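You operate a simulated robot arm through the tools that you are given. There is no shell and no other tool. Be economical: measure what you need, move in short steps, check, and stop when the job is done.

You are at the controls of a simulated robot arm. One attempt, no reset.

TASK
Uncap the bottle and swap the red hose for the orange one.
Fine: steel cap on the bench side of the small shelf, red end into the black holder, yellow stopper into the red socket, orange end into the orange socket. Leave the taps, the other hoses and the blue stopper. Set down upright: steel cap.

It is judged by the outcome, as a careful person would: the job done as asked, and still so three seconds after it is handed in. It fails if anything else is knocked over, pushed out of place, dropped, spilled or broken. A push-on lid holds only when it is set on centred and level and pressed home; a screw cap is set on level and turned clockwise until tight.

THE ROBOT
A 7-joint arm with a two-finger parallel gripper on a trunk, on a base that drives. Base frame: it is fixed to the floor where the robot stands at the start and does not move with it; the origin is under the middle of the robot, x ahead of it, y to its left, z up. Units: mm, degrees, N and s.
With the tool pointing down near the work surface it reaches from about 300 to 760 mm from the robot's upright axis, wherever it stands. Its first joint turns from -166.0 to 166.0 degrees. Places, roughly: bench side of the small shelf [-600, 600, 800]; black holder [-500, 500, 800]; black tap [400, 300, 900]; blue stopper [750, -1750, 1250]; green hose end [750, -1500, 1250]; grey hose end [1000, -1750, 750]; orange socket [500, 400, 1000]; orange tap [400, 400, 900]; red socket [500, 500, 1000]; red tap [400, 600, 900]; white hose end [1000, -1500, 750]. Payload 3.91 kg.
The tool frame sits at the grasp point between the pads (the TCP): z along the fingers, y along the line on which they close. The tips reach 30 mm beyond it. Largest opening 110 mm; finger width 20, thickness 10; the body of the gripper, 48 by 112 mm, starts 55 mm behind the TCP.
Orientation is that of the tool frame in the base frame, as [roll, pitch, yaw] about the fixed x, y, z axes, in that order (R = Rz(yaw) Ry(pitch) Rx(roll)). With the fingers straight down and closing along the base's y, the tool's x points along the base's -x, its y along +y and its z along -z.

THE INTERFACE
- The arm moves only by the tool servo_tool. Its argument "motion" is a list of rows, each an object (a shift or turn left out is 0, a gripper value left out holds the last) with "linear": the shift along the tool's x, y, z in mm, a list of three; "turn": the turn, a rotation vector about the tool's x, y, z in rad, a list of three; "hand": the finger opening in mm, from 0 to 110. In form: [{"linear": [tx, ty, tz], "turn": [rx, ry, rz], "hand": hand}, ...]. A call has 1 to 8 rows; each row is the pose to reach, as a shift and turn from the pose commanded when the call began, along the tool's axes at that moment. A row lasts 0.2 s, in which the tool goes at most 50 mm and 8.6 degrees; a call with a longer step from one row to the next is refused whole, and so is a gripper value outside its range. Where a pose cannot be reached the arm comes as near as it can. A force on the tool above 40 N (or 10 N above the force at the start of the call, whichever is more), or a blocked arm, ends the call early, and 0.2 s more pass. Each finger travels about 153 mm/s and halts on what it meets, pressing with about 27 N; the grip force reading is that of the motor and also rises with nothing between the fingers. The clock runs only during rows and for 0.2 s after the last one: add rows that repeat a pose to give the fingers time. It gives the time, the measured TCP pose, the force on the tool (base axes), the opening and the grip force at its end, in the units of the frame above (readings bear some noise), with the torque about the TCP (base axes, N m) and any sound that the robot's microphone picked up.
- Cameras (640 x 400 px; columns grow to the right, rows downward): "scene" is now at [-39.9, 212.3, 1578.6]; the picture's right is [0.88, -0.47, 0.00], its down [-0.39, -0.73, -0.55] and it looks along [0.26, 0.49, -0.83] (base axes); focal length 214 px, centre (320, 200). "wrist" rides on the gripper at [77, 7, -114] in the tool frame; the picture's right is [-0.09, 1.00, 0.00], its down [-0.80, -0.07, -0.59] and it looks along [-0.59, -0.05, 0.80] (tool axes); focal length 270 px, centre (320, 200). There is no depth. A picture from a camera that has moved, and an enlarged one, comes with that camera's place and axes in the base frame and with its lens.
- capture(camera): a new picture of that camera. It takes no simulated time.
- lift_body(by): slides the trunk up (or, below 0, down) by that many mm; the arm and the scene camera ride with it, the base frame stays. It gives what a move gives, with no picture.
- drive_base(legs): drives the robot by 1 to 6 legs, each [ahead, turn to the left] in mm and degrees, along the robot's own axes; the way and the turn of a leg run together, so that a leg with both is an arc; at most 1500 mm and 180 degrees a leg. The arm and the cameras ride along, it lands a little off, and it stops where it bumps. It gives what a move gives.
- turn_head(pan, tilt): turns the head with the scene camera to pan (to the left, within 155 degrees either way) and tilt (down, from -29 to 69), counted from straight ahead of the robot. It gives what a move gives.
- enlarge(camera, box): a new picture of the part [left, top, right, bottom] of that camera's present view, enlarged. It takes no simulated time.
- hand_in(): hands the job in; it is judged then, once.

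Work in short steps. Places have to be worked out from the pictures, the camera data and where the tool is seen: move nearer, look again, correct. Check each grasp and each placing, and mend what went wrong. You have 120 turns and 82 pictures in all, those below and enlarged ones among them. Open the gripper and draw the arm clear of the work before you hand the job in, unless the task says otherwise; then end with one line.

The tools are called after "Request:" by a JSON object that holds its "method" and its "body". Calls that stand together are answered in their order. servo_tool: Moves the arm, as the interface text tells. Its arguments: {"type":"object","properties":{"motion":{"type":"array"}},"required":["motion"]} The other tools are called the same way: lift_body (by) slides the trunk up or down; drive_base (legs) drives the base; turn_head (pan, tilt) turns the head that bears the scene camera; capture (camera) takes a picture; enlarge (camera, box) takes an enlarged picture of a part of a camera's view; hand_in () hands the job in.

At the start:

```text
t: 0.0
tcp_pos: [249.1, 437.0, 1313.2]
tcp_rot: [180.0, -0.1, -180.0]
ft_force: [0.7, -0.4, -0.8]
torque: [0.02, -0.01, 0.03]
width: 110.1
gripper_force: 0.3
trunk travel left (down, up): [-575.0, 35.0]
robot x, y, heading: [1.6, 3.3, -0.2]
head pan, tilt: [61.7, 56.4]
```

scene: 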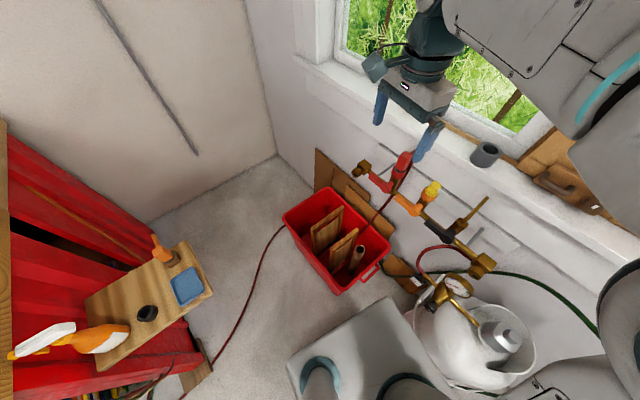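
wrist: 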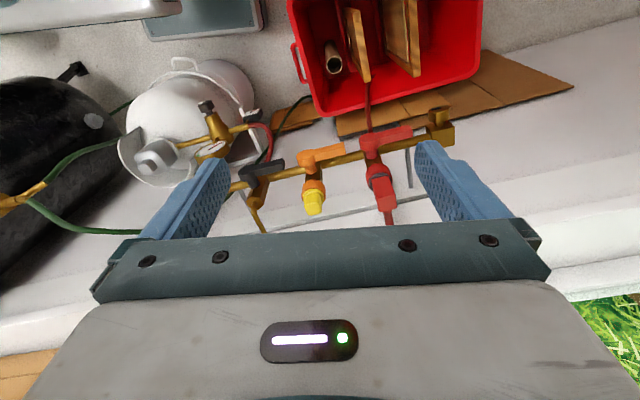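

I'll look closer at the manifold and at the small shelf first.

Request:
{"method": "enlarge", "body": {"camera": "scene", "box": [320, 130, 560, 280]}}

Request:
{"method": "enlarge", "body": {"camera": "scene", "box": [0, 220, 240, 370]}}

Request:
{"method": "enlarge", "body": {"camera": "wrist", "box": [220, 80, 476, 240]}}

Request:
{"method": "enlarge", "body": {"camera": "scene", "box": [380, 250, 560, 362]}}

```text
2.67 times, centred on (440, 205) of scene
camera zoom: at [-39.9, 212.3, 1578.6], right [0.88, -0.47, 0.0], down [-0.39, -0.73, -0.55], along [0.26, 0.49, -0.83], focal length 572 px, centre (0, 187)
```

zoom: 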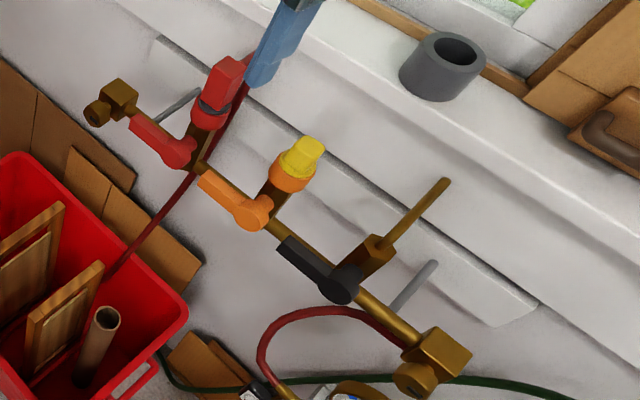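

```text
2.67 times, centred on (120, 295) of scene
camera zoom: at [-39.9, 212.3, 1578.6], right [0.88, -0.47, 0.0], down [-0.39, -0.73, -0.55], along [0.26, 0.49, -0.83], focal length 572 px, centre (853, -53)
```

zoom: 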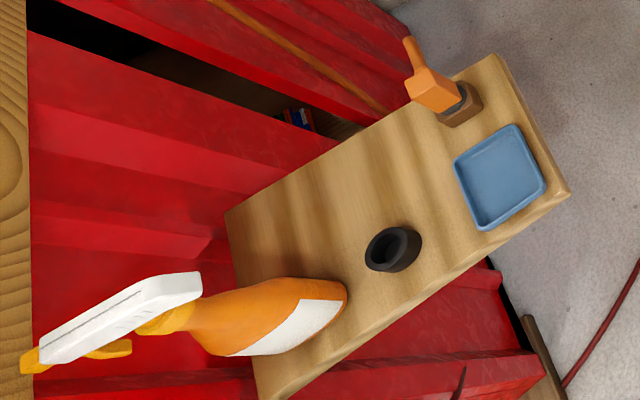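

```text
2.50 times, centred on (348, 160) of wrist
camera zoom: at [171.6, 444.4, 1428.9], right [0.09, 1.0, 0.0], down [0.8, -0.07, 0.59], along [0.59, -0.05, -0.8], focal length 676 px, centre (250, 300)
```

zoom: 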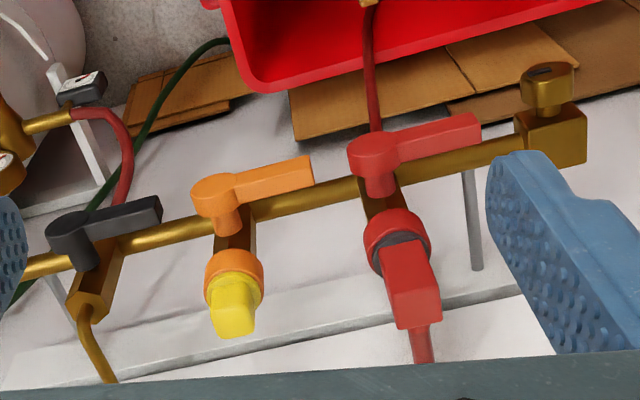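

```text
3.56 times, centred on (470, 306) of scene
camera zoom: at [-39.9, 212.3, 1578.6], right [0.88, -0.47, 0.0], down [-0.39, -0.73, -0.55], along [0.26, 0.49, -0.83], focal length 763 px, centre (-213, -177)
```

zoom: 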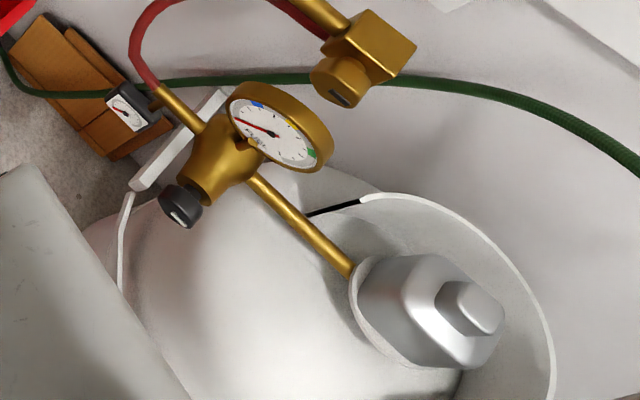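

The cap's place isn't listed, so I look around with the head: right/ahead where other hoses are, and behind-left.

Request:
{"method": "turn_head", "body": {"pan": -30, "tilt": 35}}

Request:
{"method": "capture", "body": {"camera": "scene"}}

Request:
{"method": "turn_head", "body": {"pan": 140, "tilt": 40}}

Request:
{"method": "capture", "body": {"camera": "scene"}}

Request:
{"method": "turn_head", "body": {"pan": 30, "tilt": 60}}

Request:
{"method": "capture", "body": {"camera": "scene"}}

```text
t: 1.7
tcp_pos: [248.9, 437.4, 1313.9]
tcp_rot: [180.0, 0.0, 179.9]
ft_force: [0.3, -0.8, 0.3]
torque: [0.01, -0.02, 0.01]
width: 110.1
gripper_force: 0.0
trunk travel left (down, up): [-575.0, 35.0]
robot x, y, heading: [1.5, 2.9, 0.0]
head pan, tilt: [-30.0, 35.0]
```

```text
75 pictures are left
camera scene: at [3.0, 106.1, 1608.7], right [-0.5, -0.87, 0.0], down [-0.5, 0.29, -0.82], along [0.71, -0.41, -0.57], focal length 214 px, centre (320, 200)
```

scene: 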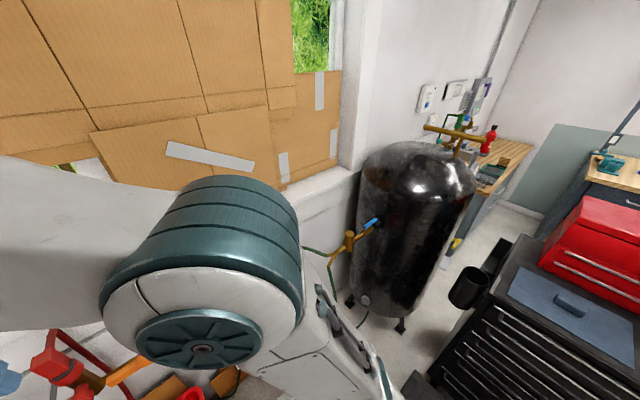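

```text
t: 4.2
tcp_pos: [249.4, 438.1, 1313.3]
tcp_rot: [179.9, 0.0, -180.0]
ft_force: [-0.3, 0.3, -0.4]
torque: [0.01, -0.01, 0.01]
width: 110.1
gripper_force: 0.1
trunk travel left (down, up): [-575.0, 35.0]
robot x, y, heading: [1.4, -0.4, -0.1]
head pan, tilt: [140.0, 40.0]
```

```text
74 pictures are left
camera scene: at [-138.4, 204.8, 1601.1], right [0.64, 0.77, 0.0], down [0.49, -0.41, -0.77], along [-0.59, 0.49, -0.64], focal length 214 px, centre (320, 200)
```

scene: 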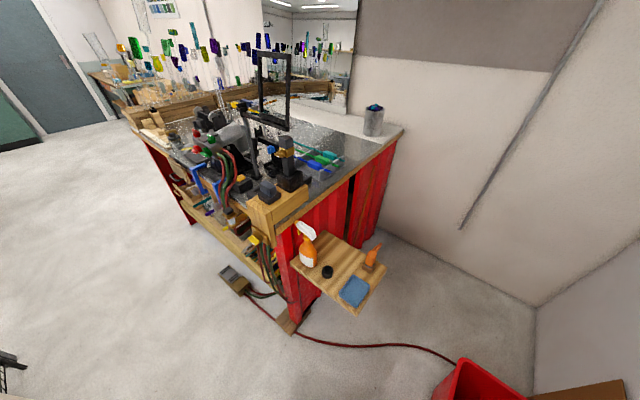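

```text
t: 6.1
tcp_pos: [248.8, 437.0, 1314.9]
tcp_rot: [180.0, 0.0, -180.0]
ft_force: [-0.4, 0.6, -0.7]
torque: [0.05, -0.01, 0.03]
width: 110.2
gripper_force: 0.1
trunk travel left (down, up): [-575.0, 35.0]
robot x, y, heading: [3.4, -1.7, -0.0]
head pan, tilt: [30.0, 60.0]
```

```text
73 pictures are left
camera scene: at [-15.6, 183.5, 1574.4], right [0.5, -0.87, 0.0], down [-0.75, -0.43, -0.5], along [0.43, 0.25, -0.87], focal length 214 px, centre (320, 200)
```

scene: 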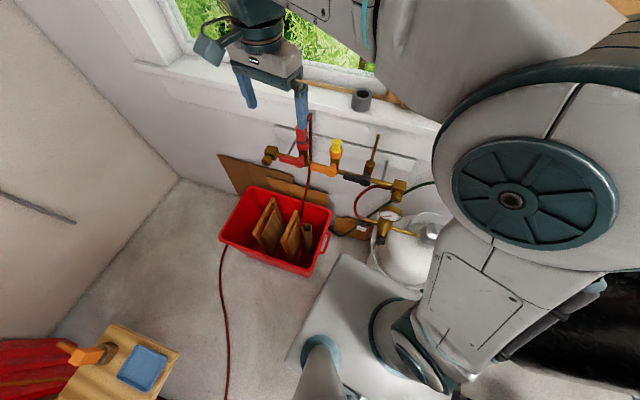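

The "bottle" looks to be the white gas bottle with the faceted steel cap at about (452,-17,830) by triangulation. I'll move the wrist over toward it for a close look.

Request:
{"method": "servo_tool", "body": {"motion": [{"linear": [-3, -48, 10]}, {"linear": [-6, -95, 20]}, {"linear": [-9, -142, 30]}, {"linear": [-12, -189, 40]}, {"linear": [-15, -236, 50]}, {"linear": [-18, -283, 60]}, {"linear": [-21, -330, 70]}, {"linear": [-24, -377, 80]}]}}

Request:
{"method": "servo_tool", "body": {"motion": [{"linear": [-4, -20, 40]}, {"linear": [-8, -40, 80]}, {"linear": [-20, -70, 115]}, {"linear": [-20, -70, 115]}]}}

Request:
{"method": "capture", "body": {"camera": "wrist"}}

Request:
{"method": "turn_head", "body": {"pan": 75, "tilt": 45}}

Request:
{"method": "capture", "body": {"camera": "scene"}}

```text
t: 7.9
tcp_pos: [272.5, 61.7, 1232.1]
tcp_rot: [179.9, 0.0, 179.9]
ft_force: [0.5, 0.1, -0.1]
torque: [0.03, -0.01, -0.01]
width: 110.0
gripper_force: 0.1
trunk travel left (down, up): [-575.0, 35.0]
robot x, y, heading: [1.2, -0.5, 0.1]
head pan, tilt: [30.0, 60.0]
```

```text
t: 8.9
tcp_pos: [293.2, -7.5, 1118.2]
tcp_rot: [180.0, 0.0, 180.0]
ft_force: [-0.7, 0.1, -0.3]
torque: [-0.04, 0.02, 0.05]
width: 110.1
gripper_force: 0.0
trunk travel left (down, up): [-575.0, 35.0]
robot x, y, heading: [-3.0, -0.4, -0.1]
head pan, tilt: [30.0, 60.0]
```

```text
72 pictures are left
camera wrist: at [216.4, -0.6, 1233.4], right [0.09, 1.0, 0.0], down [0.8, -0.07, 0.59], along [0.59, -0.05, -0.8], focal length 270 px, centre (320, 200)
```

wrist: 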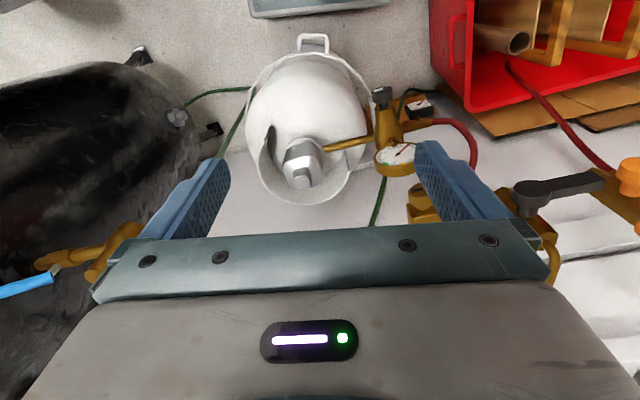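

```text
t: 10.1
tcp_pos: [293.5, -7.5, 1118.1]
tcp_rot: [-179.9, 0.0, -179.9]
ft_force: [0.4, 0.7, -0.7]
torque: [-0.02, -0.01, 0.03]
width: 109.9
gripper_force: 0.0
trunk travel left (down, up): [-575.0, 35.0]
robot x, y, heading: [-4.2, -0.1, -0.0]
head pan, tilt: [75.0, 45.0]
```

```text
71 pictures are left
camera scene: at [-52.2, 228.4, 1593.8], right [0.97, -0.26, 0.0], down [-0.18, -0.68, -0.71], along [0.18, 0.68, -0.71], focal length 214 px, centre (320, 200)
```

scene: 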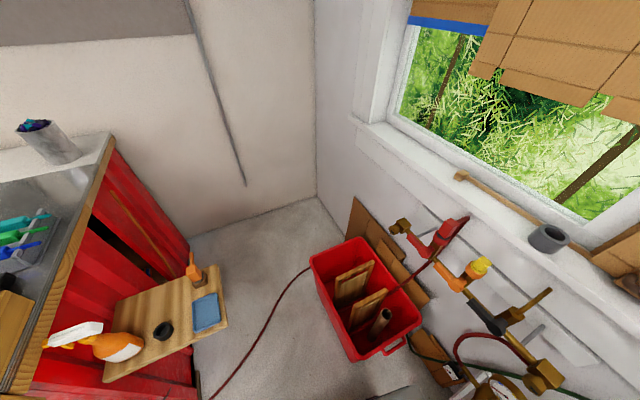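

The cap is visible inside the bottle's collar; I enlarge it.

Request:
{"method": "enlarge", "body": {"camera": "wrist", "box": [230, 100, 390, 200]}}

```text
4.00 times, centred on (310, 150) of wrist
camera zoom: at [216.7, -0.4, 1233.8], right [0.09, 1.0, 0.0], down [0.8, -0.07, 0.59], along [0.59, -0.05, -0.8], focal length 1081 px, centre (360, 400)
```

zoom: 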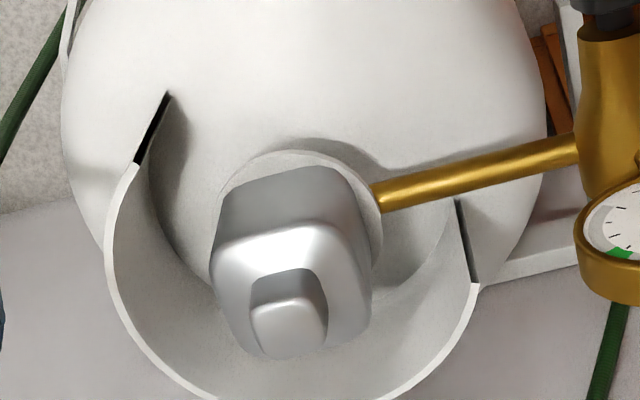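

Before committing, I check the far workbench to see whether another bottle with a steel cap is about.

Request:
{"method": "turn_head", "body": {"pan": -55, "tilt": 25}}

Request:
{"method": "capture", "body": {"camera": "scene"}}

Request:
{"method": "enlarge", "body": {"camera": "scene", "box": [200, 60, 440, 210]}}

Request:
{"method": "turn_head", "body": {"pan": 135, "tilt": 45}}

Request:
{"method": "enlarge", "body": {"camera": "scene", "box": [240, 100, 480, 250]}}

```text
t: 12.2
tcp_pos: [294.2, -8.2, 1118.9]
tcp_rot: [-179.9, 0.0, -180.0]
ft_force: [0.3, 0.1, 0.0]
torque: [0.01, -0.01, 0.02]
width: 110.0
gripper_force: 0.1
trunk travel left (down, up): [-575.0, 35.0]
robot x, y, heading: [1.0, 0.6, 0.0]
head pan, tilt: [-55.0, 25.0]
```

```text
69 pictures are left
camera scene: at [-20.4, 74.4, 1624.4], right [-0.82, -0.57, 0.0], down [-0.24, 0.35, -0.91], along [0.52, -0.74, -0.42], focal length 214 px, centre (320, 200)
```

scene: 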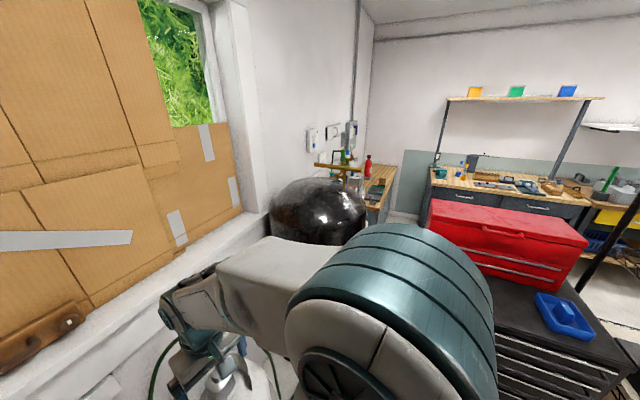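

```text
2.67 times, centred on (320, 135) of scene
camera zoom: at [-20.4, 74.4, 1624.4], right [-0.82, -0.57, 0.0], down [-0.24, 0.35, -0.91], along [0.52, -0.74, -0.42], focal length 572 px, centre (320, 373)
```

zoom: 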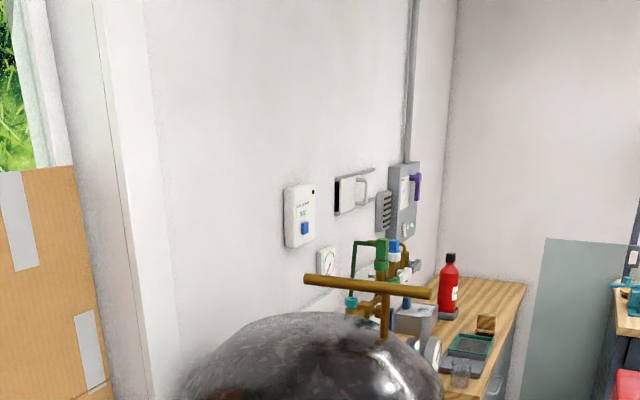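

```text
t: 15.0
tcp_pos: [294.7, -7.7, 1119.3]
tcp_rot: [180.0, 0.0, 179.9]
ft_force: [-0.3, -0.7, 0.3]
torque: [0.01, 0.0, -0.01]
width: 109.9
gripper_force: 0.2
trunk travel left (down, up): [-575.0, 35.0]
robot x, y, heading: [1.1, -2.0, -0.1]
head pan, tilt: [135.0, 45.0]
```

```text
2.67 times, centred on (360, 175) of scene
camera zoom: at [-130.8, 207.4, 1593.9], right [0.71, 0.71, 0.0], down [0.5, -0.5, -0.71], along [-0.5, 0.5, -0.71], focal length 572 px, centre (213, 267)
```

zoom: 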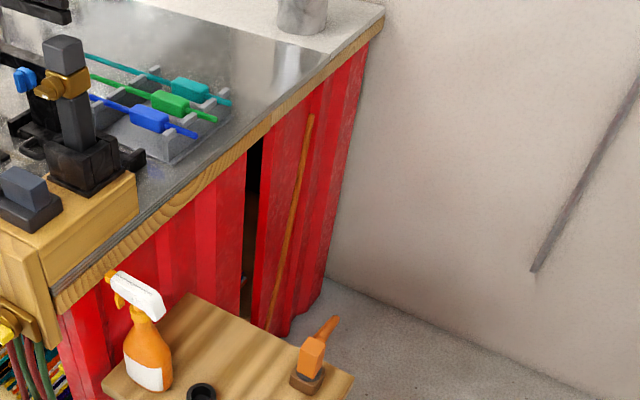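

No other capped bottle; it is the white gas bottle. Estimated knob top ~(513,-61,769). I move the wrist closer for a better-conditioned view.

Request:
{"method": "servo_tool", "body": {"motion": [{"linear": [-26, -13, 35]}, {"linear": [-53, -26, 70]}, {"linear": [-80, -39, 105]}, {"linear": [-106, -52, 139]}, {"linear": [-106, -52, 139]}]}}

Request:
{"method": "capture", "body": {"camera": "wrist"}}

```text
t: 16.2
tcp_pos: [399.7, -63.0, 978.9]
tcp_rot: [-180.0, 0.0, -180.0]
ft_force: [-0.2, -0.5, -0.3]
torque: [-0.01, 0.01, -0.01]
width: 110.1
gripper_force: 0.1
trunk travel left (down, up): [-575.0, 35.0]
robot x, y, heading: [1.5, -2.0, 0.1]
head pan, tilt: [135.0, 45.0]
```

```text
66 pictures are left
camera wrist: at [322.3, -55.5, 1094.8], right [0.09, 1.0, 0.0], down [0.8, -0.07, 0.6], along [0.59, -0.05, -0.8], focal length 270 px, centre (320, 200)
```

wrist: 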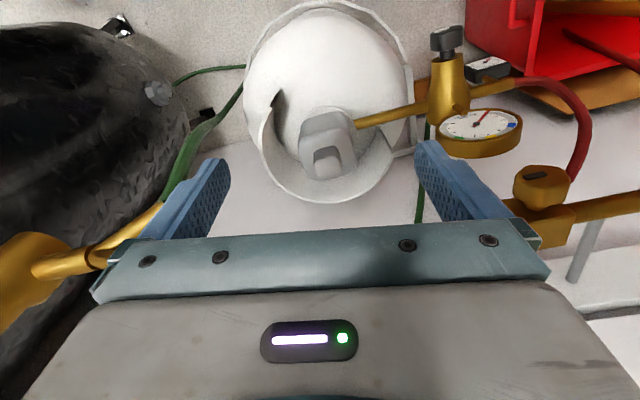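

Baselines so far were nearly along the viewing ray; I shift sideways and back for a proper parallax view.

Request:
{"method": "servo_tool", "body": {"motion": [{"linear": [35, 35, 0]}, {"linear": [70, 70, 0]}, {"linear": [100, 105, 0]}, {"linear": [100, 105, 0]}]}}

Request:
{"method": "capture", "body": {"camera": "wrist"}}

```text
t: 17.2
tcp_pos: [331.5, 47.9, 988.2]
tcp_rot: [179.9, -0.1, -180.0]
ft_force: [0.1, 0.7, 0.5]
torque: [0.01, -0.02, 0.0]
width: 110.0
gripper_force: 0.0
out of reach, approached as far as the arm can: row 2, 3, 4
trunk travel left (down, up): [-575.0, 35.0]
robot x, y, heading: [1.8, -0.5, 0.2]
head pan, tilt: [135.0, 45.0]
```

```text
65 pictures are left
camera wrist: at [254.9, 55.3, 1102.5], right [0.09, 1.0, 0.0], down [0.8, -0.07, 0.59], along [0.59, -0.05, -0.81], focal length 270 px, centre (320, 200)
```

wrist: 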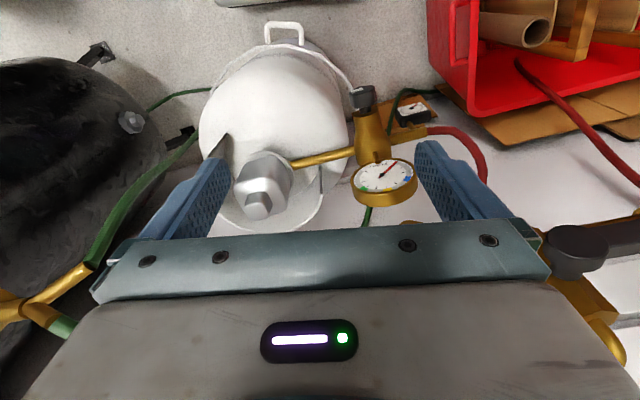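

Parallax gives knob top ≈ (503,-63,764). I move in closer to see its shape and orientation.

Request:
{"method": "servo_tool", "body": {"motion": [{"linear": [-27, -28, 27]}, {"linear": [-54, -56, 54]}, {"linear": [-81, -84, 81]}, {"linear": [-108, -111, 108]}, {"linear": [-108, -111, 108]}]}}

Request:
{"method": "capture", "body": {"camera": "wrist"}}

```text
t: 18.4
tcp_pos: [442.1, -60.3, 880.3]
tcp_rot: [-180.0, 0.0, -180.0]
ft_force: [-0.5, 0.3, -0.4]
torque: [0.0, -0.01, 0.01]
width: 110.1
gripper_force: 0.0
trunk travel left (down, up): [-575.0, 35.0]
robot x, y, heading: [-2.9, -0.4, -0.2]
head pan, tilt: [135.0, 45.0]
```

```text
64 pictures are left
camera wrist: at [363.9, -53.5, 994.5], right [0.09, 1.0, 0.0], down [0.8, -0.07, 0.59], along [0.59, -0.05, -0.8], focal length 270 px, centre (320, 200)
```

wrist: 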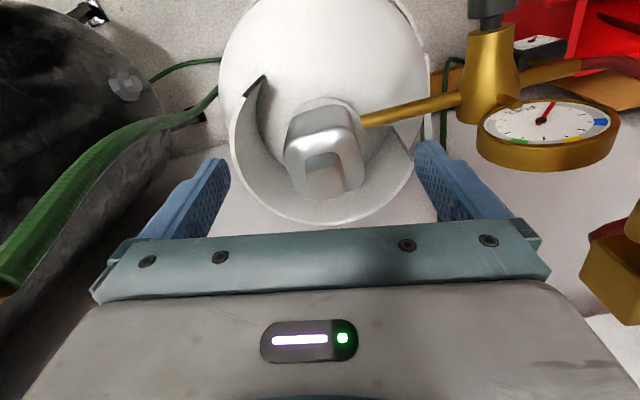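

Request:
{"method": "enlarge", "body": {"camera": "wrist", "box": [216, 70, 440, 210]}}

```text
2.86 times, centred on (328, 140) of wrist
camera zoom: at [363.9, -53.5, 994.5], right [0.09, 1.0, 0.0], down [0.8, -0.07, 0.59], along [0.59, -0.05, -0.8], focal length 772 px, centre (297, 371)
```

zoom: 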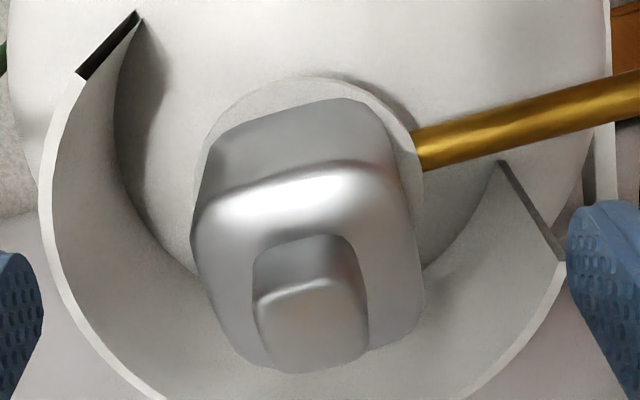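

Knob (~38 mm square, ~30 mm tall) top at about (505,-61,766), rotated ~6° CCW. I align yaw and come above it at z≈830 with the fingers at 75.

Request:
{"method": "servo_tool", "body": {"motion": [{"linear": [-32, 0, 0], "turn": [0, 0, -0.05], "hand": 75}, {"linear": [-63, 0, 20], "turn": [0, 0, -0.1], "hand": 75}, {"linear": [-63, 0, 50], "turn": [0, 0, -0.1], "hand": 75}, {"linear": [-63, 0, 50], "turn": [0, 0, -0.1], "hand": 75}]}}

Request:
{"method": "capture", "body": {"camera": "wrist"}}

```text
t: 19.4
tcp_pos: [503.1, -62.9, 830.3]
tcp_rot: [180.0, -0.1, -174.1]
ft_force: [-0.8, -0.5, 0.1]
torque: [0.0, 0.0, -0.01]
width: 75.1
gripper_force: 0.0
trunk travel left (down, up): [-575.0, 35.0]
robot x, y, heading: [3.1, -0.3, 0.2]
head pan, tilt: [135.0, 45.0]
```

```text
62 pictures are left
camera wrist: at [425.9, -63.2, 945.0], right [-0.01, 1.0, 0.0], down [0.8, 0.01, 0.59], along [0.59, 0.01, -0.8], focal length 270 px, centre (320, 200)
```

wrist: 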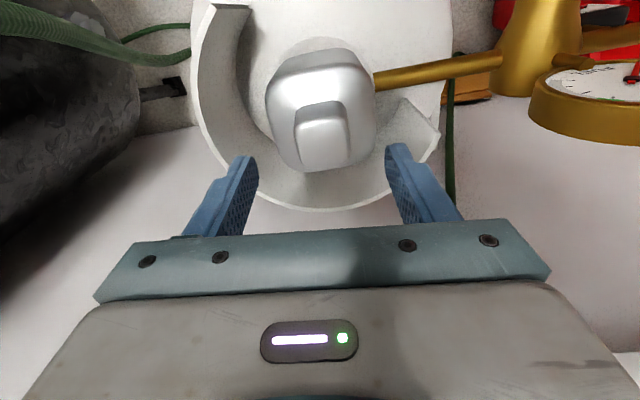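

Well aligned laterally; knob top perhaps z 745–766, x≈511. I descend to z≈795, nudging x +7 and yaw ~4° more, and look again.

Request:
{"method": "servo_tool", "body": {"motion": [{"linear": [-7, 1, 18], "turn": [0, 0, -0.08]}, {"linear": [-7, 1, 35], "turn": [0, 0, -0.08]}, {"linear": [-7, 1, 35], "turn": [0, 0, -0.08]}]}}

Request:
{"method": "enlarge", "body": {"camera": "wrist", "box": [180, 60, 460, 235]}}

```text
t: 20.2
tcp_pos: [510.0, -61.4, 793.8]
tcp_rot: [180.0, 0.0, -169.6]
ft_force: [-0.1, 0.4, 3.0]
torque: [0.13, 0.02, 0.03]
width: 74.8
gripper_force: 0.2
trunk travel left (down, up): [-575.0, 35.0]
robot x, y, heading: [0.5, 0.1, -0.3]
head pan, tilt: [135.0, 45.0]
```

```text
2.29 times, centred on (320, 148) of wrist
camera zoom: at [432.9, -68.2, 909.6], right [-0.09, 1.0, 0.0], down [0.8, 0.07, 0.6], along [0.59, 0.05, -0.8], focal length 618 px, centre (320, 320)
```

zoom: 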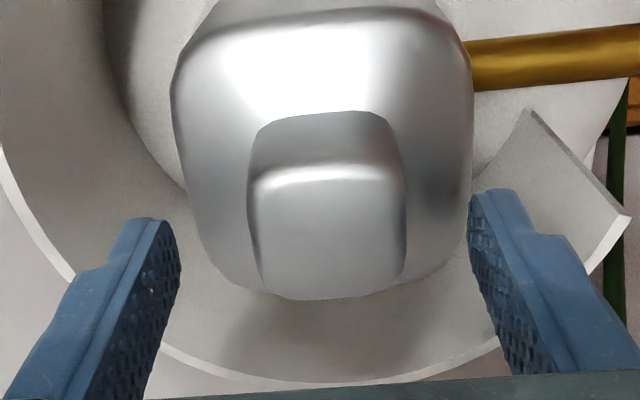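

A light 3 N contact at the right tip and the size ratios tell me the cap is higher: knob top ≈ (498,-60,787), shoulder ≈ 763. I raise 4 mm, shift back 12 mm in x, and close on the knob.

Request:
{"method": "servo_tool", "body": {"motion": [{"linear": [0, 0, -5], "hand": 75}, {"linear": [12, 2, -4], "hand": 75}, {"linear": [12, 2, -4], "hand": 60}, {"linear": [12, 2, -4], "hand": 60}]}}

Request:
{"method": "enlarge", "body": {"camera": "wrist", "box": [180, 60, 460, 235]}}

```text
t: 21.2
tcp_pos: [497.3, -60.4, 798.0]
tcp_rot: [180.0, 0.0, -169.7]
ft_force: [-0.5, -0.4, 0.1]
torque: [0.0, 0.0, 0.04]
width: 60.0
gripper_force: 0.1
trunk travel left (down, up): [-575.0, 35.0]
robot x, y, heading: [-0.4, -1.0, 0.0]
head pan, tilt: [135.0, 45.0]
```

```text
2.29 times, centred on (320, 148) of wrist
camera zoom: at [420.8, -68.0, 913.7], right [-0.09, 1.0, 0.0], down [0.8, 0.07, 0.59], along [0.59, 0.05, -0.8], focal length 618 px, centre (320, 320)
```

zoom: 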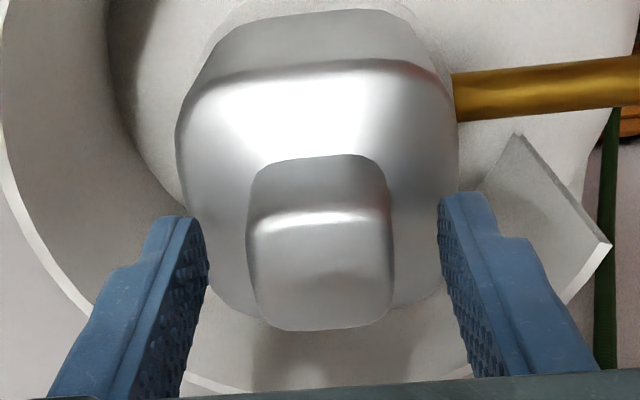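

Fingers are centred on the knob. A small extra yaw, then close.

Request:
{"method": "servo_tool", "body": {"motion": [{"turn": [0, 0, -0.06], "hand": 60}, {"turn": [0, 0, -0.06], "hand": 25}, {"turn": [0, 0, -0.06], "hand": 25}, {"turn": [0, 0, -0.06], "hand": 25}]}}

Request:
{"method": "enlarge", "body": {"camera": "wrist", "box": [180, 60, 460, 235]}}

```text
t: 22.2
tcp_pos: [497.9, -62.2, 799.0]
tcp_rot: [-180.0, 0.0, -166.3]
ft_force: [-0.4, -0.3, 1.1]
torque: [0.01, 0.09, -0.04]
width: 31.6
gripper_force: 27.0
trunk travel left (down, up): [-575.0, 35.0]
robot x, y, heading: [-0.3, -0.7, -0.1]
head pan, tilt: [135.0, 45.0]
```

```text
2.29 times, centred on (320, 148) of wrist
camera zoom: at [421.4, -72.8, 913.9], right [-0.15, 0.99, 0.0], down [0.79, 0.12, 0.59], along [0.59, 0.09, -0.8], focal length 618 px, centre (320, 320)
```

zoom: 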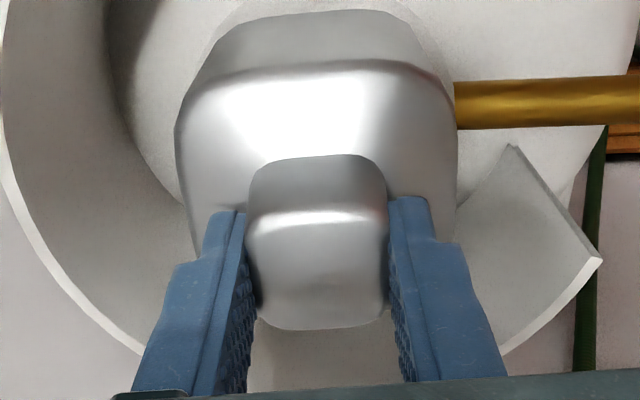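

Knob gripped (31.6 mm, 27 N). I test a gentle 8 mm upward pull to see whether it lifts.

Request:
{"method": "servo_tool", "body": {"motion": [{"linear": [0, 0, -3]}, {"linear": [0, 0, -6]}, {"linear": [0, 0, -9]}]}}

Request:
{"method": "enlarge", "body": {"camera": "wrist", "box": [180, 60, 460, 235]}}

```text
t: 23.0
tcp_pos: [497.9, -62.1, 808.0]
tcp_rot: [-180.0, 0.0, -166.2]
ft_force: [0.5, -0.5, -1.4]
torque: [0.0, 0.0, -0.04]
width: 31.6
gripper_force: 27.2
trunk travel left (down, up): [-575.0, 35.0]
robot x, y, heading: [1.4, 4.6, -0.1]
head pan, tilt: [135.0, 45.0]
```

```text
2.29 times, centred on (320, 148) of wrist
camera zoom: at [421.7, -73.4, 923.4], right [-0.15, 0.99, 0.0], down [0.8, 0.12, 0.59], along [0.59, 0.09, -0.8], focal length 618 px, centre (320, 320)
```

zoom: 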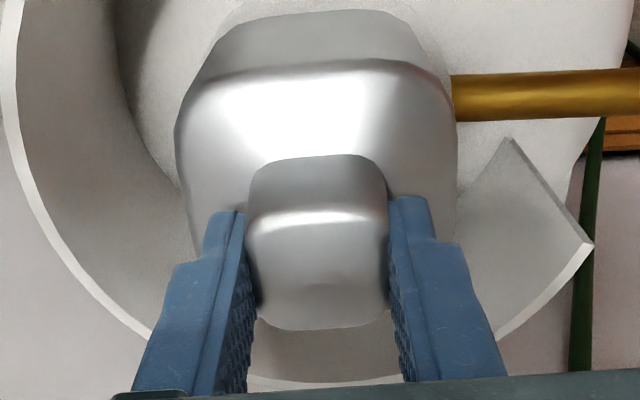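

The cap lifts freely with the hand. I raise it well clear and look.

Request:
{"method": "servo_tool", "body": {"motion": [{"linear": [0, 0, -30]}, {"linear": [0, 0, -65]}, {"linear": [0, 0, -100]}, {"linear": [0, 0, -140]}, {"linear": [0, 0, -180]}, {"linear": [0, 0, -180]}]}}

Request:
{"method": "capture", "body": {"camera": "wrist"}}

```text
t: 24.4
tcp_pos: [495.3, -62.3, 988.5]
tcp_rot: [180.0, 0.0, -166.3]
ft_force: [0.3, -1.2, -2.0]
torque: [0.01, -0.05, 0.0]
width: 31.4
gripper_force: 27.0
trunk travel left (down, up): [-575.0, 35.0]
robot x, y, heading: [2.2, 0.9, 0.1]
head pan, tilt: [135.0, 45.0]
```

```text
57 pictures are left
camera wrist: at [420.0, -73.9, 1103.1], right [-0.15, 0.99, 0.0], down [0.8, 0.12, 0.59], along [0.59, 0.09, -0.8], focal length 270 px, centre (320, 200)
```

wrist: 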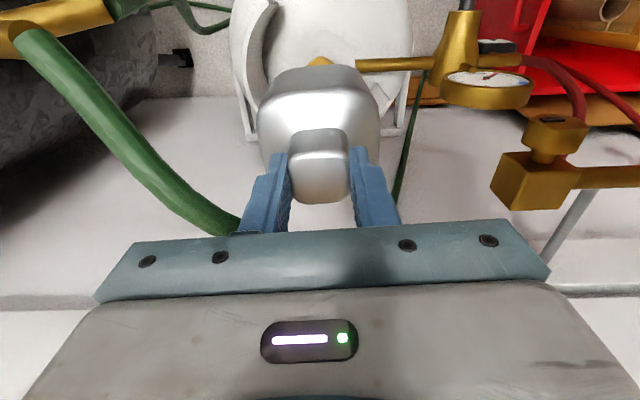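

The cap is off. The shelf is beyond reach from here, so a straight drive backward ~350 mm should bring it in reach; I check what's behind and the base footprint first.

Request:
{"method": "turn_head", "body": {"pan": 155, "tilt": 60}}

Request:
{"method": "capture", "body": {"camera": "scene"}}

Request:
{"method": "turn_head", "body": {"pan": -150, "tilt": 50}}

Request:
{"method": "capture", "body": {"camera": "scene"}}

```text
t: 25.2
tcp_pos: [496.1, -62.4, 987.8]
tcp_rot: [180.0, 0.0, -166.2]
ft_force: [0.6, -0.3, -1.6]
torque: [-0.01, -0.03, -0.02]
width: 31.4
gripper_force: 26.9
trunk travel left (down, up): [-575.0, 35.0]
robot x, y, heading: [-1.7, -0.7, 0.0]
head pan, tilt: [154.7, 60.0]
```

```text
56 pictures are left
camera scene: at [-133.4, 178.4, 1574.4], right [0.43, 0.9, 0.0], down [0.78, -0.37, -0.5], along [-0.45, 0.21, -0.87], focal length 214 px, centre (320, 200)
```

scene: 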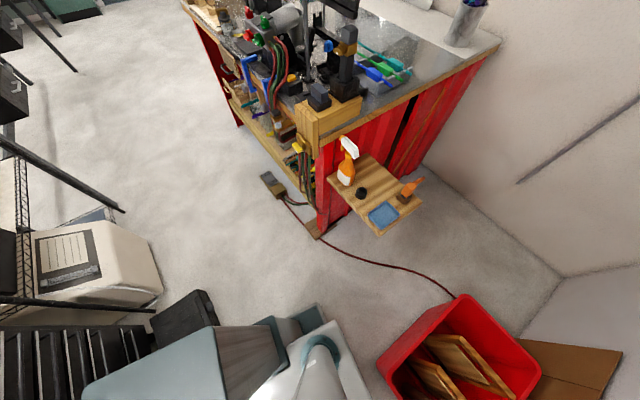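

```text
t: 29.4
tcp_pos: [496.0, -63.1, 986.6]
tcp_rot: [-180.0, 0.1, -166.3]
ft_force: [0.4, -0.7, -2.1]
torque: [0.03, 0.01, 0.02]
width: 31.5
gripper_force: 27.4
trunk travel left (down, up): [-575.0, 35.0]
robot x, y, heading: [0.4, 3.4, 0.1]
head pan, tilt: [-150.0, 50.0]
```

```text
55 pictures are left
camera scene: at [-139.7, 111.3, 1587.0], right [-0.5, 0.87, 0.0], down [0.66, 0.38, -0.64], along [-0.56, -0.32, -0.77], focal length 214 px, centre (320, 200)
```

scene: 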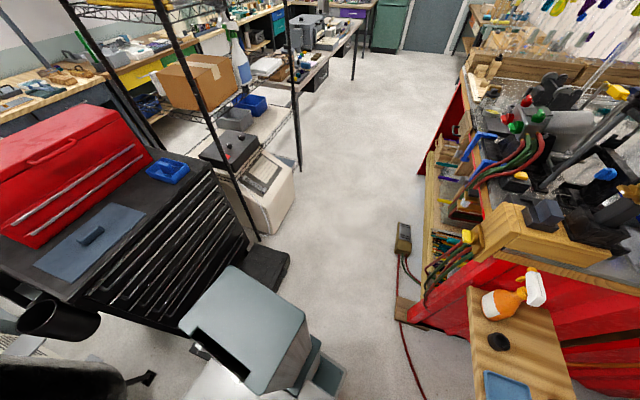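

The corridor behind is free enough for ~300 mm. First I tuck the arm with the cap to the robot's left side, in steps, high.

Request:
{"method": "servo_tool", "body": {"motion": [{"linear": [42, 10, -28]}, {"linear": [85, 20, -56]}, {"linear": [128, 31, -84]}, {"linear": [171, 42, -112]}, {"linear": [160, 85, -112]}, {"linear": [149, 130, -112]}, {"linear": [138, 175, -112]}, {"linear": [128, 220, -112]}]}}

Request:
{"method": "servo_tool", "body": {"motion": [{"linear": [16, 40, 0], "turn": [0, 0, -0.14]}, {"linear": [32, 80, 0], "turn": [0, 0, -0.28]}, {"linear": [54, 120, 0], "turn": [0, 0, -0.42]}, {"linear": [78, 160, 0], "turn": [0, 0, -0.56]}, {"linear": [104, 200, 0], "turn": [0, 0, -0.7]}, {"linear": [134, 235, 0], "turn": [0, 0, -0.84]}, {"linear": [168, 265, 0], "turn": [0, 0, -0.84]}, {"linear": [168, 265, 0], "turn": [0, 0, -0.84]}]}}

```text
refused: row 1 steps farther than a row can; nothing moved
```

```text
t: 31.1
tcp_pos: [282.5, 162.7, 990.0]
tcp_rot: [-180.0, 0.0, -118.1]
ft_force: [0.7, 0.4, -1.7]
torque: [0.0, 0.02, -0.01]
width: 31.6
gripper_force: 27.0
out of reach, approached as far as the arm can: row 7, 8
trunk travel left (down, up): [-575.0, 35.0]
robot x, y, heading: [-0.0, -0.8, -0.1]
head pan, tilt: [-150.0, 50.0]
```

First call was refused, the second ran safely. Now raise and swing on to about (110,400,1100).

Request:
{"method": "servo_tool", "body": {"motion": [{"linear": [-25, 25, -25]}, {"linear": [-50, 50, -50]}, {"linear": [-75, 76, -75]}, {"linear": [-101, 102, -100]}, {"linear": [-108, 142, -103]}, {"linear": [-115, 182, -106]}, {"linear": [-122, 222, -108]}, {"linear": [-128, 263, -110]}]}}

Request:
{"method": "turn_head", "body": {"pan": 110, "tilt": 60}}

Request:
{"method": "capture", "body": {"camera": "scene"}}

```text
t: 33.0
tcp_pos: [108.0, 400.9, 1101.0]
tcp_rot: [-180.0, 0.1, -118.0]
ft_force: [0.2, 0.3, -1.8]
torque: [-0.01, -0.02, 0.0]
width: 31.4
gripper_force: 26.7
trunk travel left (down, up): [-575.0, 35.0]
robot x, y, heading: [-1.6, -1.7, 0.2]
head pan, tilt: [-150.0, 50.0]
```

```text
t: 36.6
tcp_pos: [109.7, 400.4, 1101.9]
tcp_rot: [-180.0, 0.0, -118.1]
ft_force: [0.6, -0.2, -2.8]
torque: [-0.02, -0.03, -0.01]
width: 31.7
gripper_force: 27.1
trunk travel left (down, up): [-575.0, 35.0]
robot x, y, heading: [-0.9, 2.7, 0.1]
head pan, tilt: [110.0, 60.0]
```

```text
54 pictures are left
camera scene: at [-96.1, 212.9, 1574.3], right [0.94, 0.34, 0.0], down [0.3, -0.81, -0.5], along [-0.17, 0.47, -0.87], focal length 214 px, centre (320, 200)
```

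scene: 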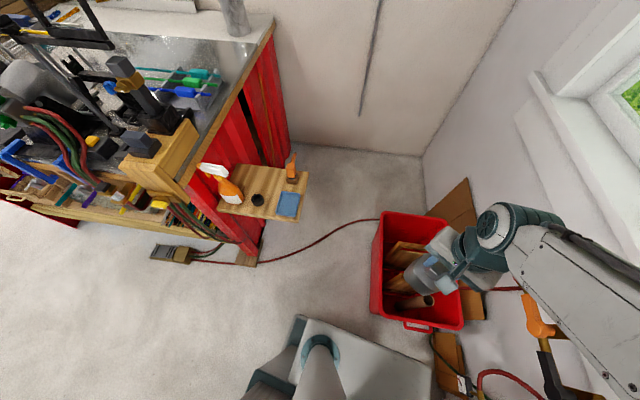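

The base is about ±230 wide, so straight back is clear. Drive back 330 mm.

Request:
{"method": "drive_base", "body": {"legs": [[-330, 0]]}}

Request:
{"method": "turn_head", "body": {"pan": 110, "tilt": 55}}

Request:
{"method": "capture", "body": {"camera": "scene"}}

```text
t: 38.7
tcp_pos: [-217.0, 401.5, 1102.1]
tcp_rot: [-180.0, 0.0, -118.2]
ft_force: [-0.5, 0.5, -1.7]
torque: [0.02, -0.02, 0.04]
width: 31.6
gripper_force: 26.7
trunk travel left (down, up): [-575.0, 35.0]
robot x, y, heading: [-327.4, -2.4, 0.2]
head pan, tilt: [110.0, 60.0]
```

```text
t: 39.4
tcp_pos: [-217.5, 399.4, 1102.3]
tcp_rot: [180.0, 0.0, -118.1]
ft_force: [0.0, -0.5, -1.8]
torque: [-0.01, 0.01, -0.03]
width: 31.5
gripper_force: 26.6
trunk travel left (down, up): [-575.0, 35.0]
robot x, y, heading: [-326.3, -1.0, -0.2]
head pan, tilt: [110.0, 55.0]
```

```text
53 pictures are left
camera scene: at [-424.1, 217.9, 1580.4], right [0.94, 0.34, 0.0], down [0.28, -0.77, -0.57], along [-0.2, 0.54, -0.82], focal length 214 px, centre (320, 200)
```

scene: 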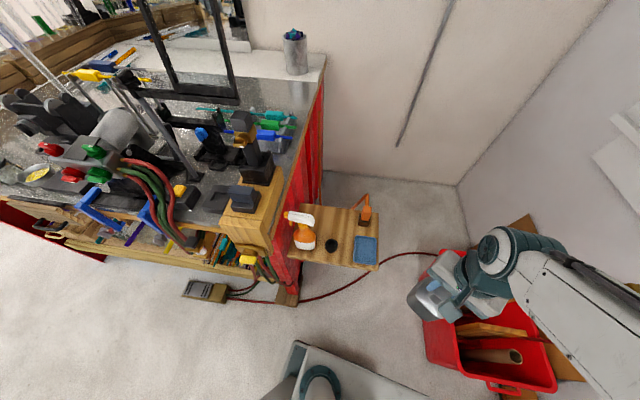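

Black holder triangulates to ≈(-501,548,790). I move the hand to (-480,450,1060) with yaw −90 to view the shelf with the wrist camera.

Request:
{"method": "servo_tool", "body": {"motion": [{"linear": [13, 43, 7], "turn": [0, 0, -0.08]}, {"linear": [27, 85, 14], "turn": [0, 0, -0.16]}, {"linear": [40, 128, 21], "turn": [0, 0, -0.24]}, {"linear": [53, 170, 28], "turn": [0, 0, -0.32]}, {"linear": [67, 213, 35], "turn": [0, 0, -0.41]}, {"linear": [80, 255, 40], "turn": [0, 0, -0.49]}, {"linear": [80, 255, 40], "turn": [0, 0, -0.49]}]}}

Request:
{"method": "capture", "body": {"camera": "wrist"}}

Request:
{"method": "enlarge", "body": {"camera": "scene", "box": [260, 170, 420, 270]}}

```text
t: 41.0
tcp_pos: [-478.5, 451.5, 1062.3]
tcp_rot: [-179.9, 0.0, -90.0]
ft_force: [-0.6, -0.3, -2.1]
torque: [-0.05, 0.01, -0.05]
width: 31.3
gripper_force: 26.6
trunk travel left (down, up): [-575.0, 35.0]
robot x, y, heading: [-323.6, -1.8, -0.1]
head pan, tilt: [110.0, 55.0]
```

```text
52 pictures are left
camera wrist: at [-485.4, 374.6, 1177.6], right [-1.0, 0.09, 0.0], down [0.07, 0.8, 0.59], along [0.05, 0.59, -0.8], focal length 270 px, centre (320, 200)
```

wrist: 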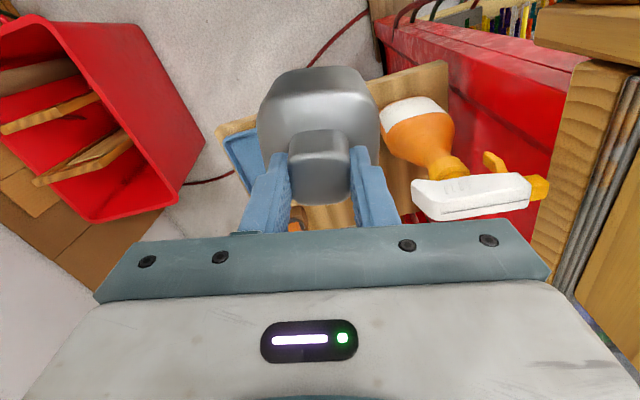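

```text
4.00 times, centred on (340, 220) of scene
camera zoom: at [-423.8, 217.9, 1580.4], right [0.94, 0.34, 0.0], down [0.28, -0.77, -0.57], along [-0.2, 0.54, -0.82], focal length 858 px, centre (240, 120)
```

zoom: 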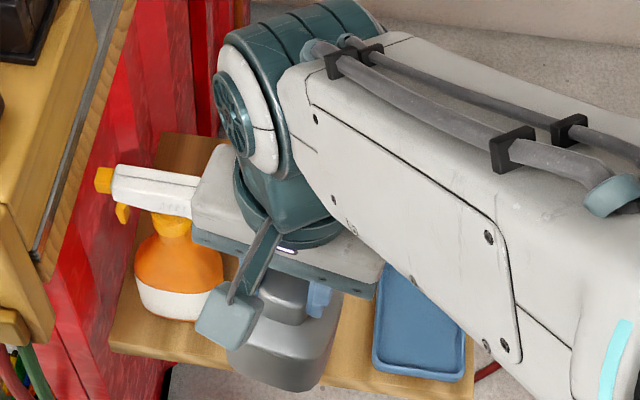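

Spray-bottle head sits around x −683…−566, y≈540, z≈965, so the camera bracket must not swing there. I rotate the hand to yaw −30 (camera toward +x) and get a clear view of the free spot behind the bottle.

Request:
{"method": "servo_tool", "body": {"motion": [{"linear": [-14, 0, 0], "turn": [0, 0, -0.13]}, {"linear": [-28, 0, 0], "turn": [0, 0, -0.26]}, {"linear": [-42, 0, 0], "turn": [0, 0, -0.39]}, {"linear": [-56, 0, 0], "turn": [0, 0, -0.52]}, {"linear": [-70, 0, 0], "turn": [0, 0, -0.65]}, {"linear": [-84, 0, 0], "turn": [0, 0, -0.78]}, {"linear": [-97, 0, 0], "turn": [0, 0, -0.91]}, {"linear": [-110, 0, 0], "turn": [0, 0, -1.05]}]}}

Request:
{"method": "capture", "body": {"camera": "wrist"}}

Request:
{"method": "turn_head", "body": {"pan": 125, "tilt": 55}}

Request:
{"method": "enlarge", "body": {"camera": "scene", "box": [280, 130, 520, 280]}}

```text
t: 42.8
tcp_pos: [-480.2, 561.5, 1061.9]
tcp_rot: [180.0, 0.0, -29.8]
ft_force: [0.4, 0.0, -2.4]
torque: [0.03, -0.02, -0.02]
width: 31.6
gripper_force: 26.9
trunk travel left (down, up): [-575.0, 35.0]
robot x, y, heading: [-326.5, 1.1, 0.1]
head pan, tilt: [110.0, 55.0]
```

```text
50 pictures are left
camera wrist: at [-416.6, 517.3, 1177.2], right [-0.57, -0.82, 0.0], down [-0.66, 0.46, 0.59], along [-0.49, 0.34, -0.8], focal length 270 px, centre (320, 200)
```

wrist: 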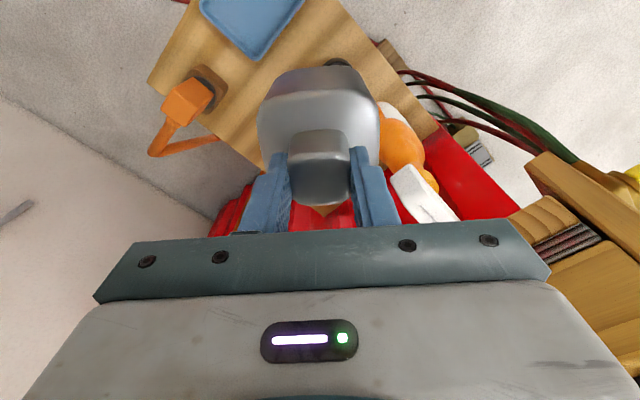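

```text
t: 43.6
tcp_pos: [-479.9, 561.2, 1061.5]
tcp_rot: [180.0, 0.0, -29.8]
ft_force: [-0.5, 0.3, -2.6]
torque: [0.01, 0.0, 0.0]
width: 31.6
gripper_force: 27.0
trunk travel left (down, up): [-575.0, 35.0]
robot x, y, heading: [-325.9, 1.1, -0.1]
head pan, tilt: [125.0, 55.0]
```

```text
2.67 times, centred on (400, 205) of scene
camera zoom: at [-440.8, 209.5, 1580.3], right [0.82, 0.57, 0.0], down [0.47, -0.67, -0.57], along [-0.33, 0.47, -0.82], focal length 572 px, centre (107, 187)
```

zoom: 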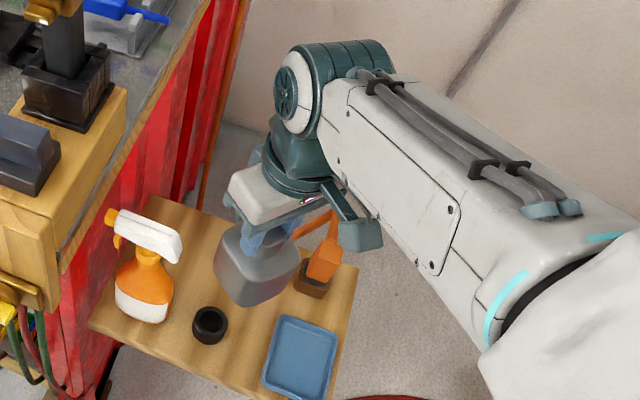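

Scene view gives the shelf and items clearly: spray bottle base ≈(−600,532), free spot ≈(−590,650). Cap bottom ≈105 mm below TCP. I go +y first, then −x over the spot, staying high.

Request:
{"method": "servo_tool", "body": {"motion": [{"linear": [-22, -39, 0]}, {"linear": [-44, -77, 0]}, {"linear": [-76, -59, 0]}, {"linear": [-108, -41, 0]}, {"linear": [-140, -23, 0]}, {"linear": [-140, -23, 40]}, {"linear": [-140, -23, 80]}, {"linear": [-140, -23, 120]}]}}

Request:
{"method": "enlarge", "body": {"camera": "scene", "box": [280, 130, 520, 280]}}

Request:
{"method": "capture", "body": {"camera": "wrist"}}

```text
t: 45.4
tcp_pos: [-574.1, 660.6, 949.7]
tcp_rot: [-179.6, 0.5, -31.5]
ft_force: [-0.9, 0.4, -1.7]
torque: [-0.03, -0.02, 0.04]
width: 31.5
gripper_force: 27.8
out of reach, approached as far as the arm can: row 5
trunk travel left (down, up): [-575.0, 35.0]
robot x, y, heading: [-325.4, 1.1, 0.1]
head pan, tilt: [125.0, 55.0]
```

```text
2.67 times, centred on (400, 205) of scene
camera zoom: at [-441.6, 210.2, 1580.2], right [0.82, 0.57, 0.0], down [0.47, -0.67, -0.57], along [-0.33, 0.47, -0.82], focal length 572 px, centre (107, 187)
```

zoom: 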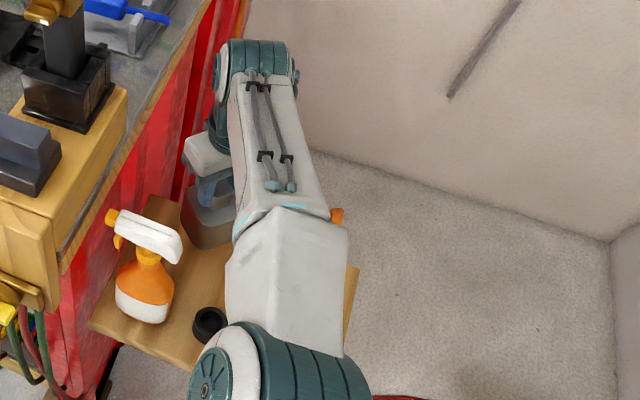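

```text
47 pictures are left
camera wrist: at [-511.0, 614.6, 1063.7], right [-0.6, -0.8, -0.01], down [-0.64, 0.47, 0.6], along [-0.48, 0.36, -0.8], focal length 270 px, centre (320, 200)
```

wrist: 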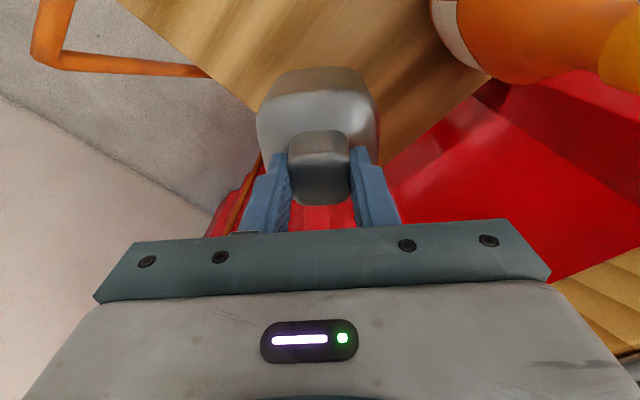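

Slightly reach-limited at (−574,661); that spot is fine but I nudge 11 mm back from the far edge and descend to z≈897.

Request:
{"method": "servo_tool", "body": {"motion": [{"linear": [2, 11, 5]}, {"linear": [2, 11, 25]}, {"linear": [2, 11, 45]}, {"linear": [2, 11, 53]}, {"linear": [2, 11, 53]}]}}

Request:
{"method": "capture", "body": {"camera": "wrist"}}

```text
t: 46.6
tcp_pos: [-578.1, 650.4, 896.2]
tcp_rot: [-179.7, 0.4, -31.3]
ft_force: [-0.5, 0.1, -1.6]
torque: [0.04, 0.02, 0.01]
width: 31.7
gripper_force: 26.8
trunk travel left (down, up): [-575.0, 35.0]
robot x, y, heading: [-325.4, -2.6, -0.0]
head pan, tilt: [125.0, 55.0]
```

```text
46 pictures are left
camera wrist: at [-516.4, 602.6, 1010.0], right [-0.59, -0.81, 0.0], down [-0.65, 0.47, 0.6], along [-0.48, 0.36, -0.8], focal length 270 px, centre (320, 200)
```

wrist: 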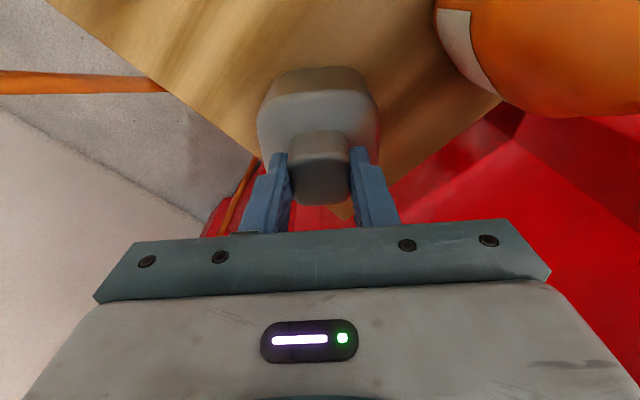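

Spot looks good: ~85 mm from the back edge, clear of the spray bottle. Descend slowly.

Request:
{"method": "servo_tool", "body": {"motion": [{"linear": [0, 0, 4]}, {"linear": [0, 0, 8]}, {"linear": [0, 0, 12]}]}}

```text
t: 47.4
tcp_pos: [-576.1, 650.3, 886.7]
tcp_rot: [-179.6, 0.6, -31.4]
ft_force: [0.5, -1.0, 7.3]
torque: [-0.53, -0.11, 0.0]
width: 31.3
gripper_force: 27.5
trunk travel left (down, up): [-575.0, 35.0]
robot x, y, heading: [-326.4, 2.4, 0.3]
head pan, tilt: [125.0, 55.0]
```

Contact at z≈887, off to the −y edge. I check visually that it's the shelf and not the bottle.

Request:
{"method": "capture", "body": {"camera": "wrist"}}

Request:
{"method": "enlarge", "body": {"camera": "scene", "box": [300, 160, 420, 260]}}

```text
45 pictures are left
camera wrist: at [-514.4, 603.2, 1000.7], right [-0.59, -0.8, -0.01], down [-0.64, 0.47, 0.6], along [-0.48, 0.36, -0.8], focal length 270 px, centre (320, 200)
```

wrist: 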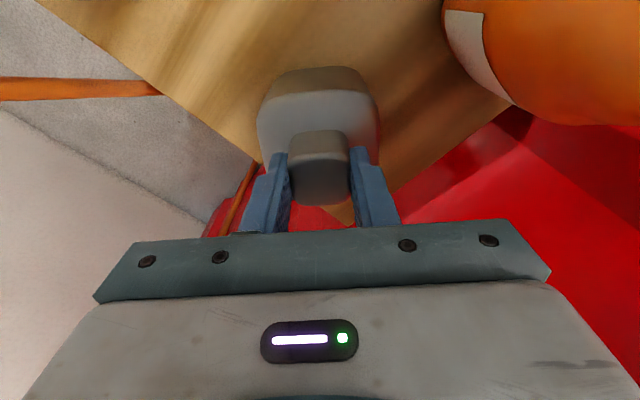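

```text
4.00 times, centred on (360, 210) of scene
camera zoom: at [-440.6, 208.4, 1580.7], right [0.82, 0.57, 0.0], down [0.47, -0.67, -0.57], along [-0.33, 0.47, -0.82], focal length 858 px, centre (160, 160)
```

zoom: 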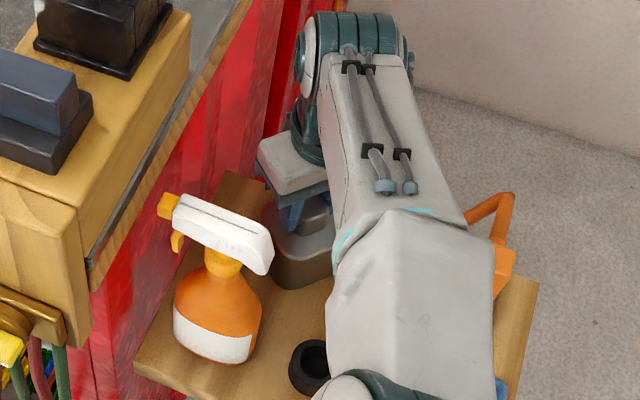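

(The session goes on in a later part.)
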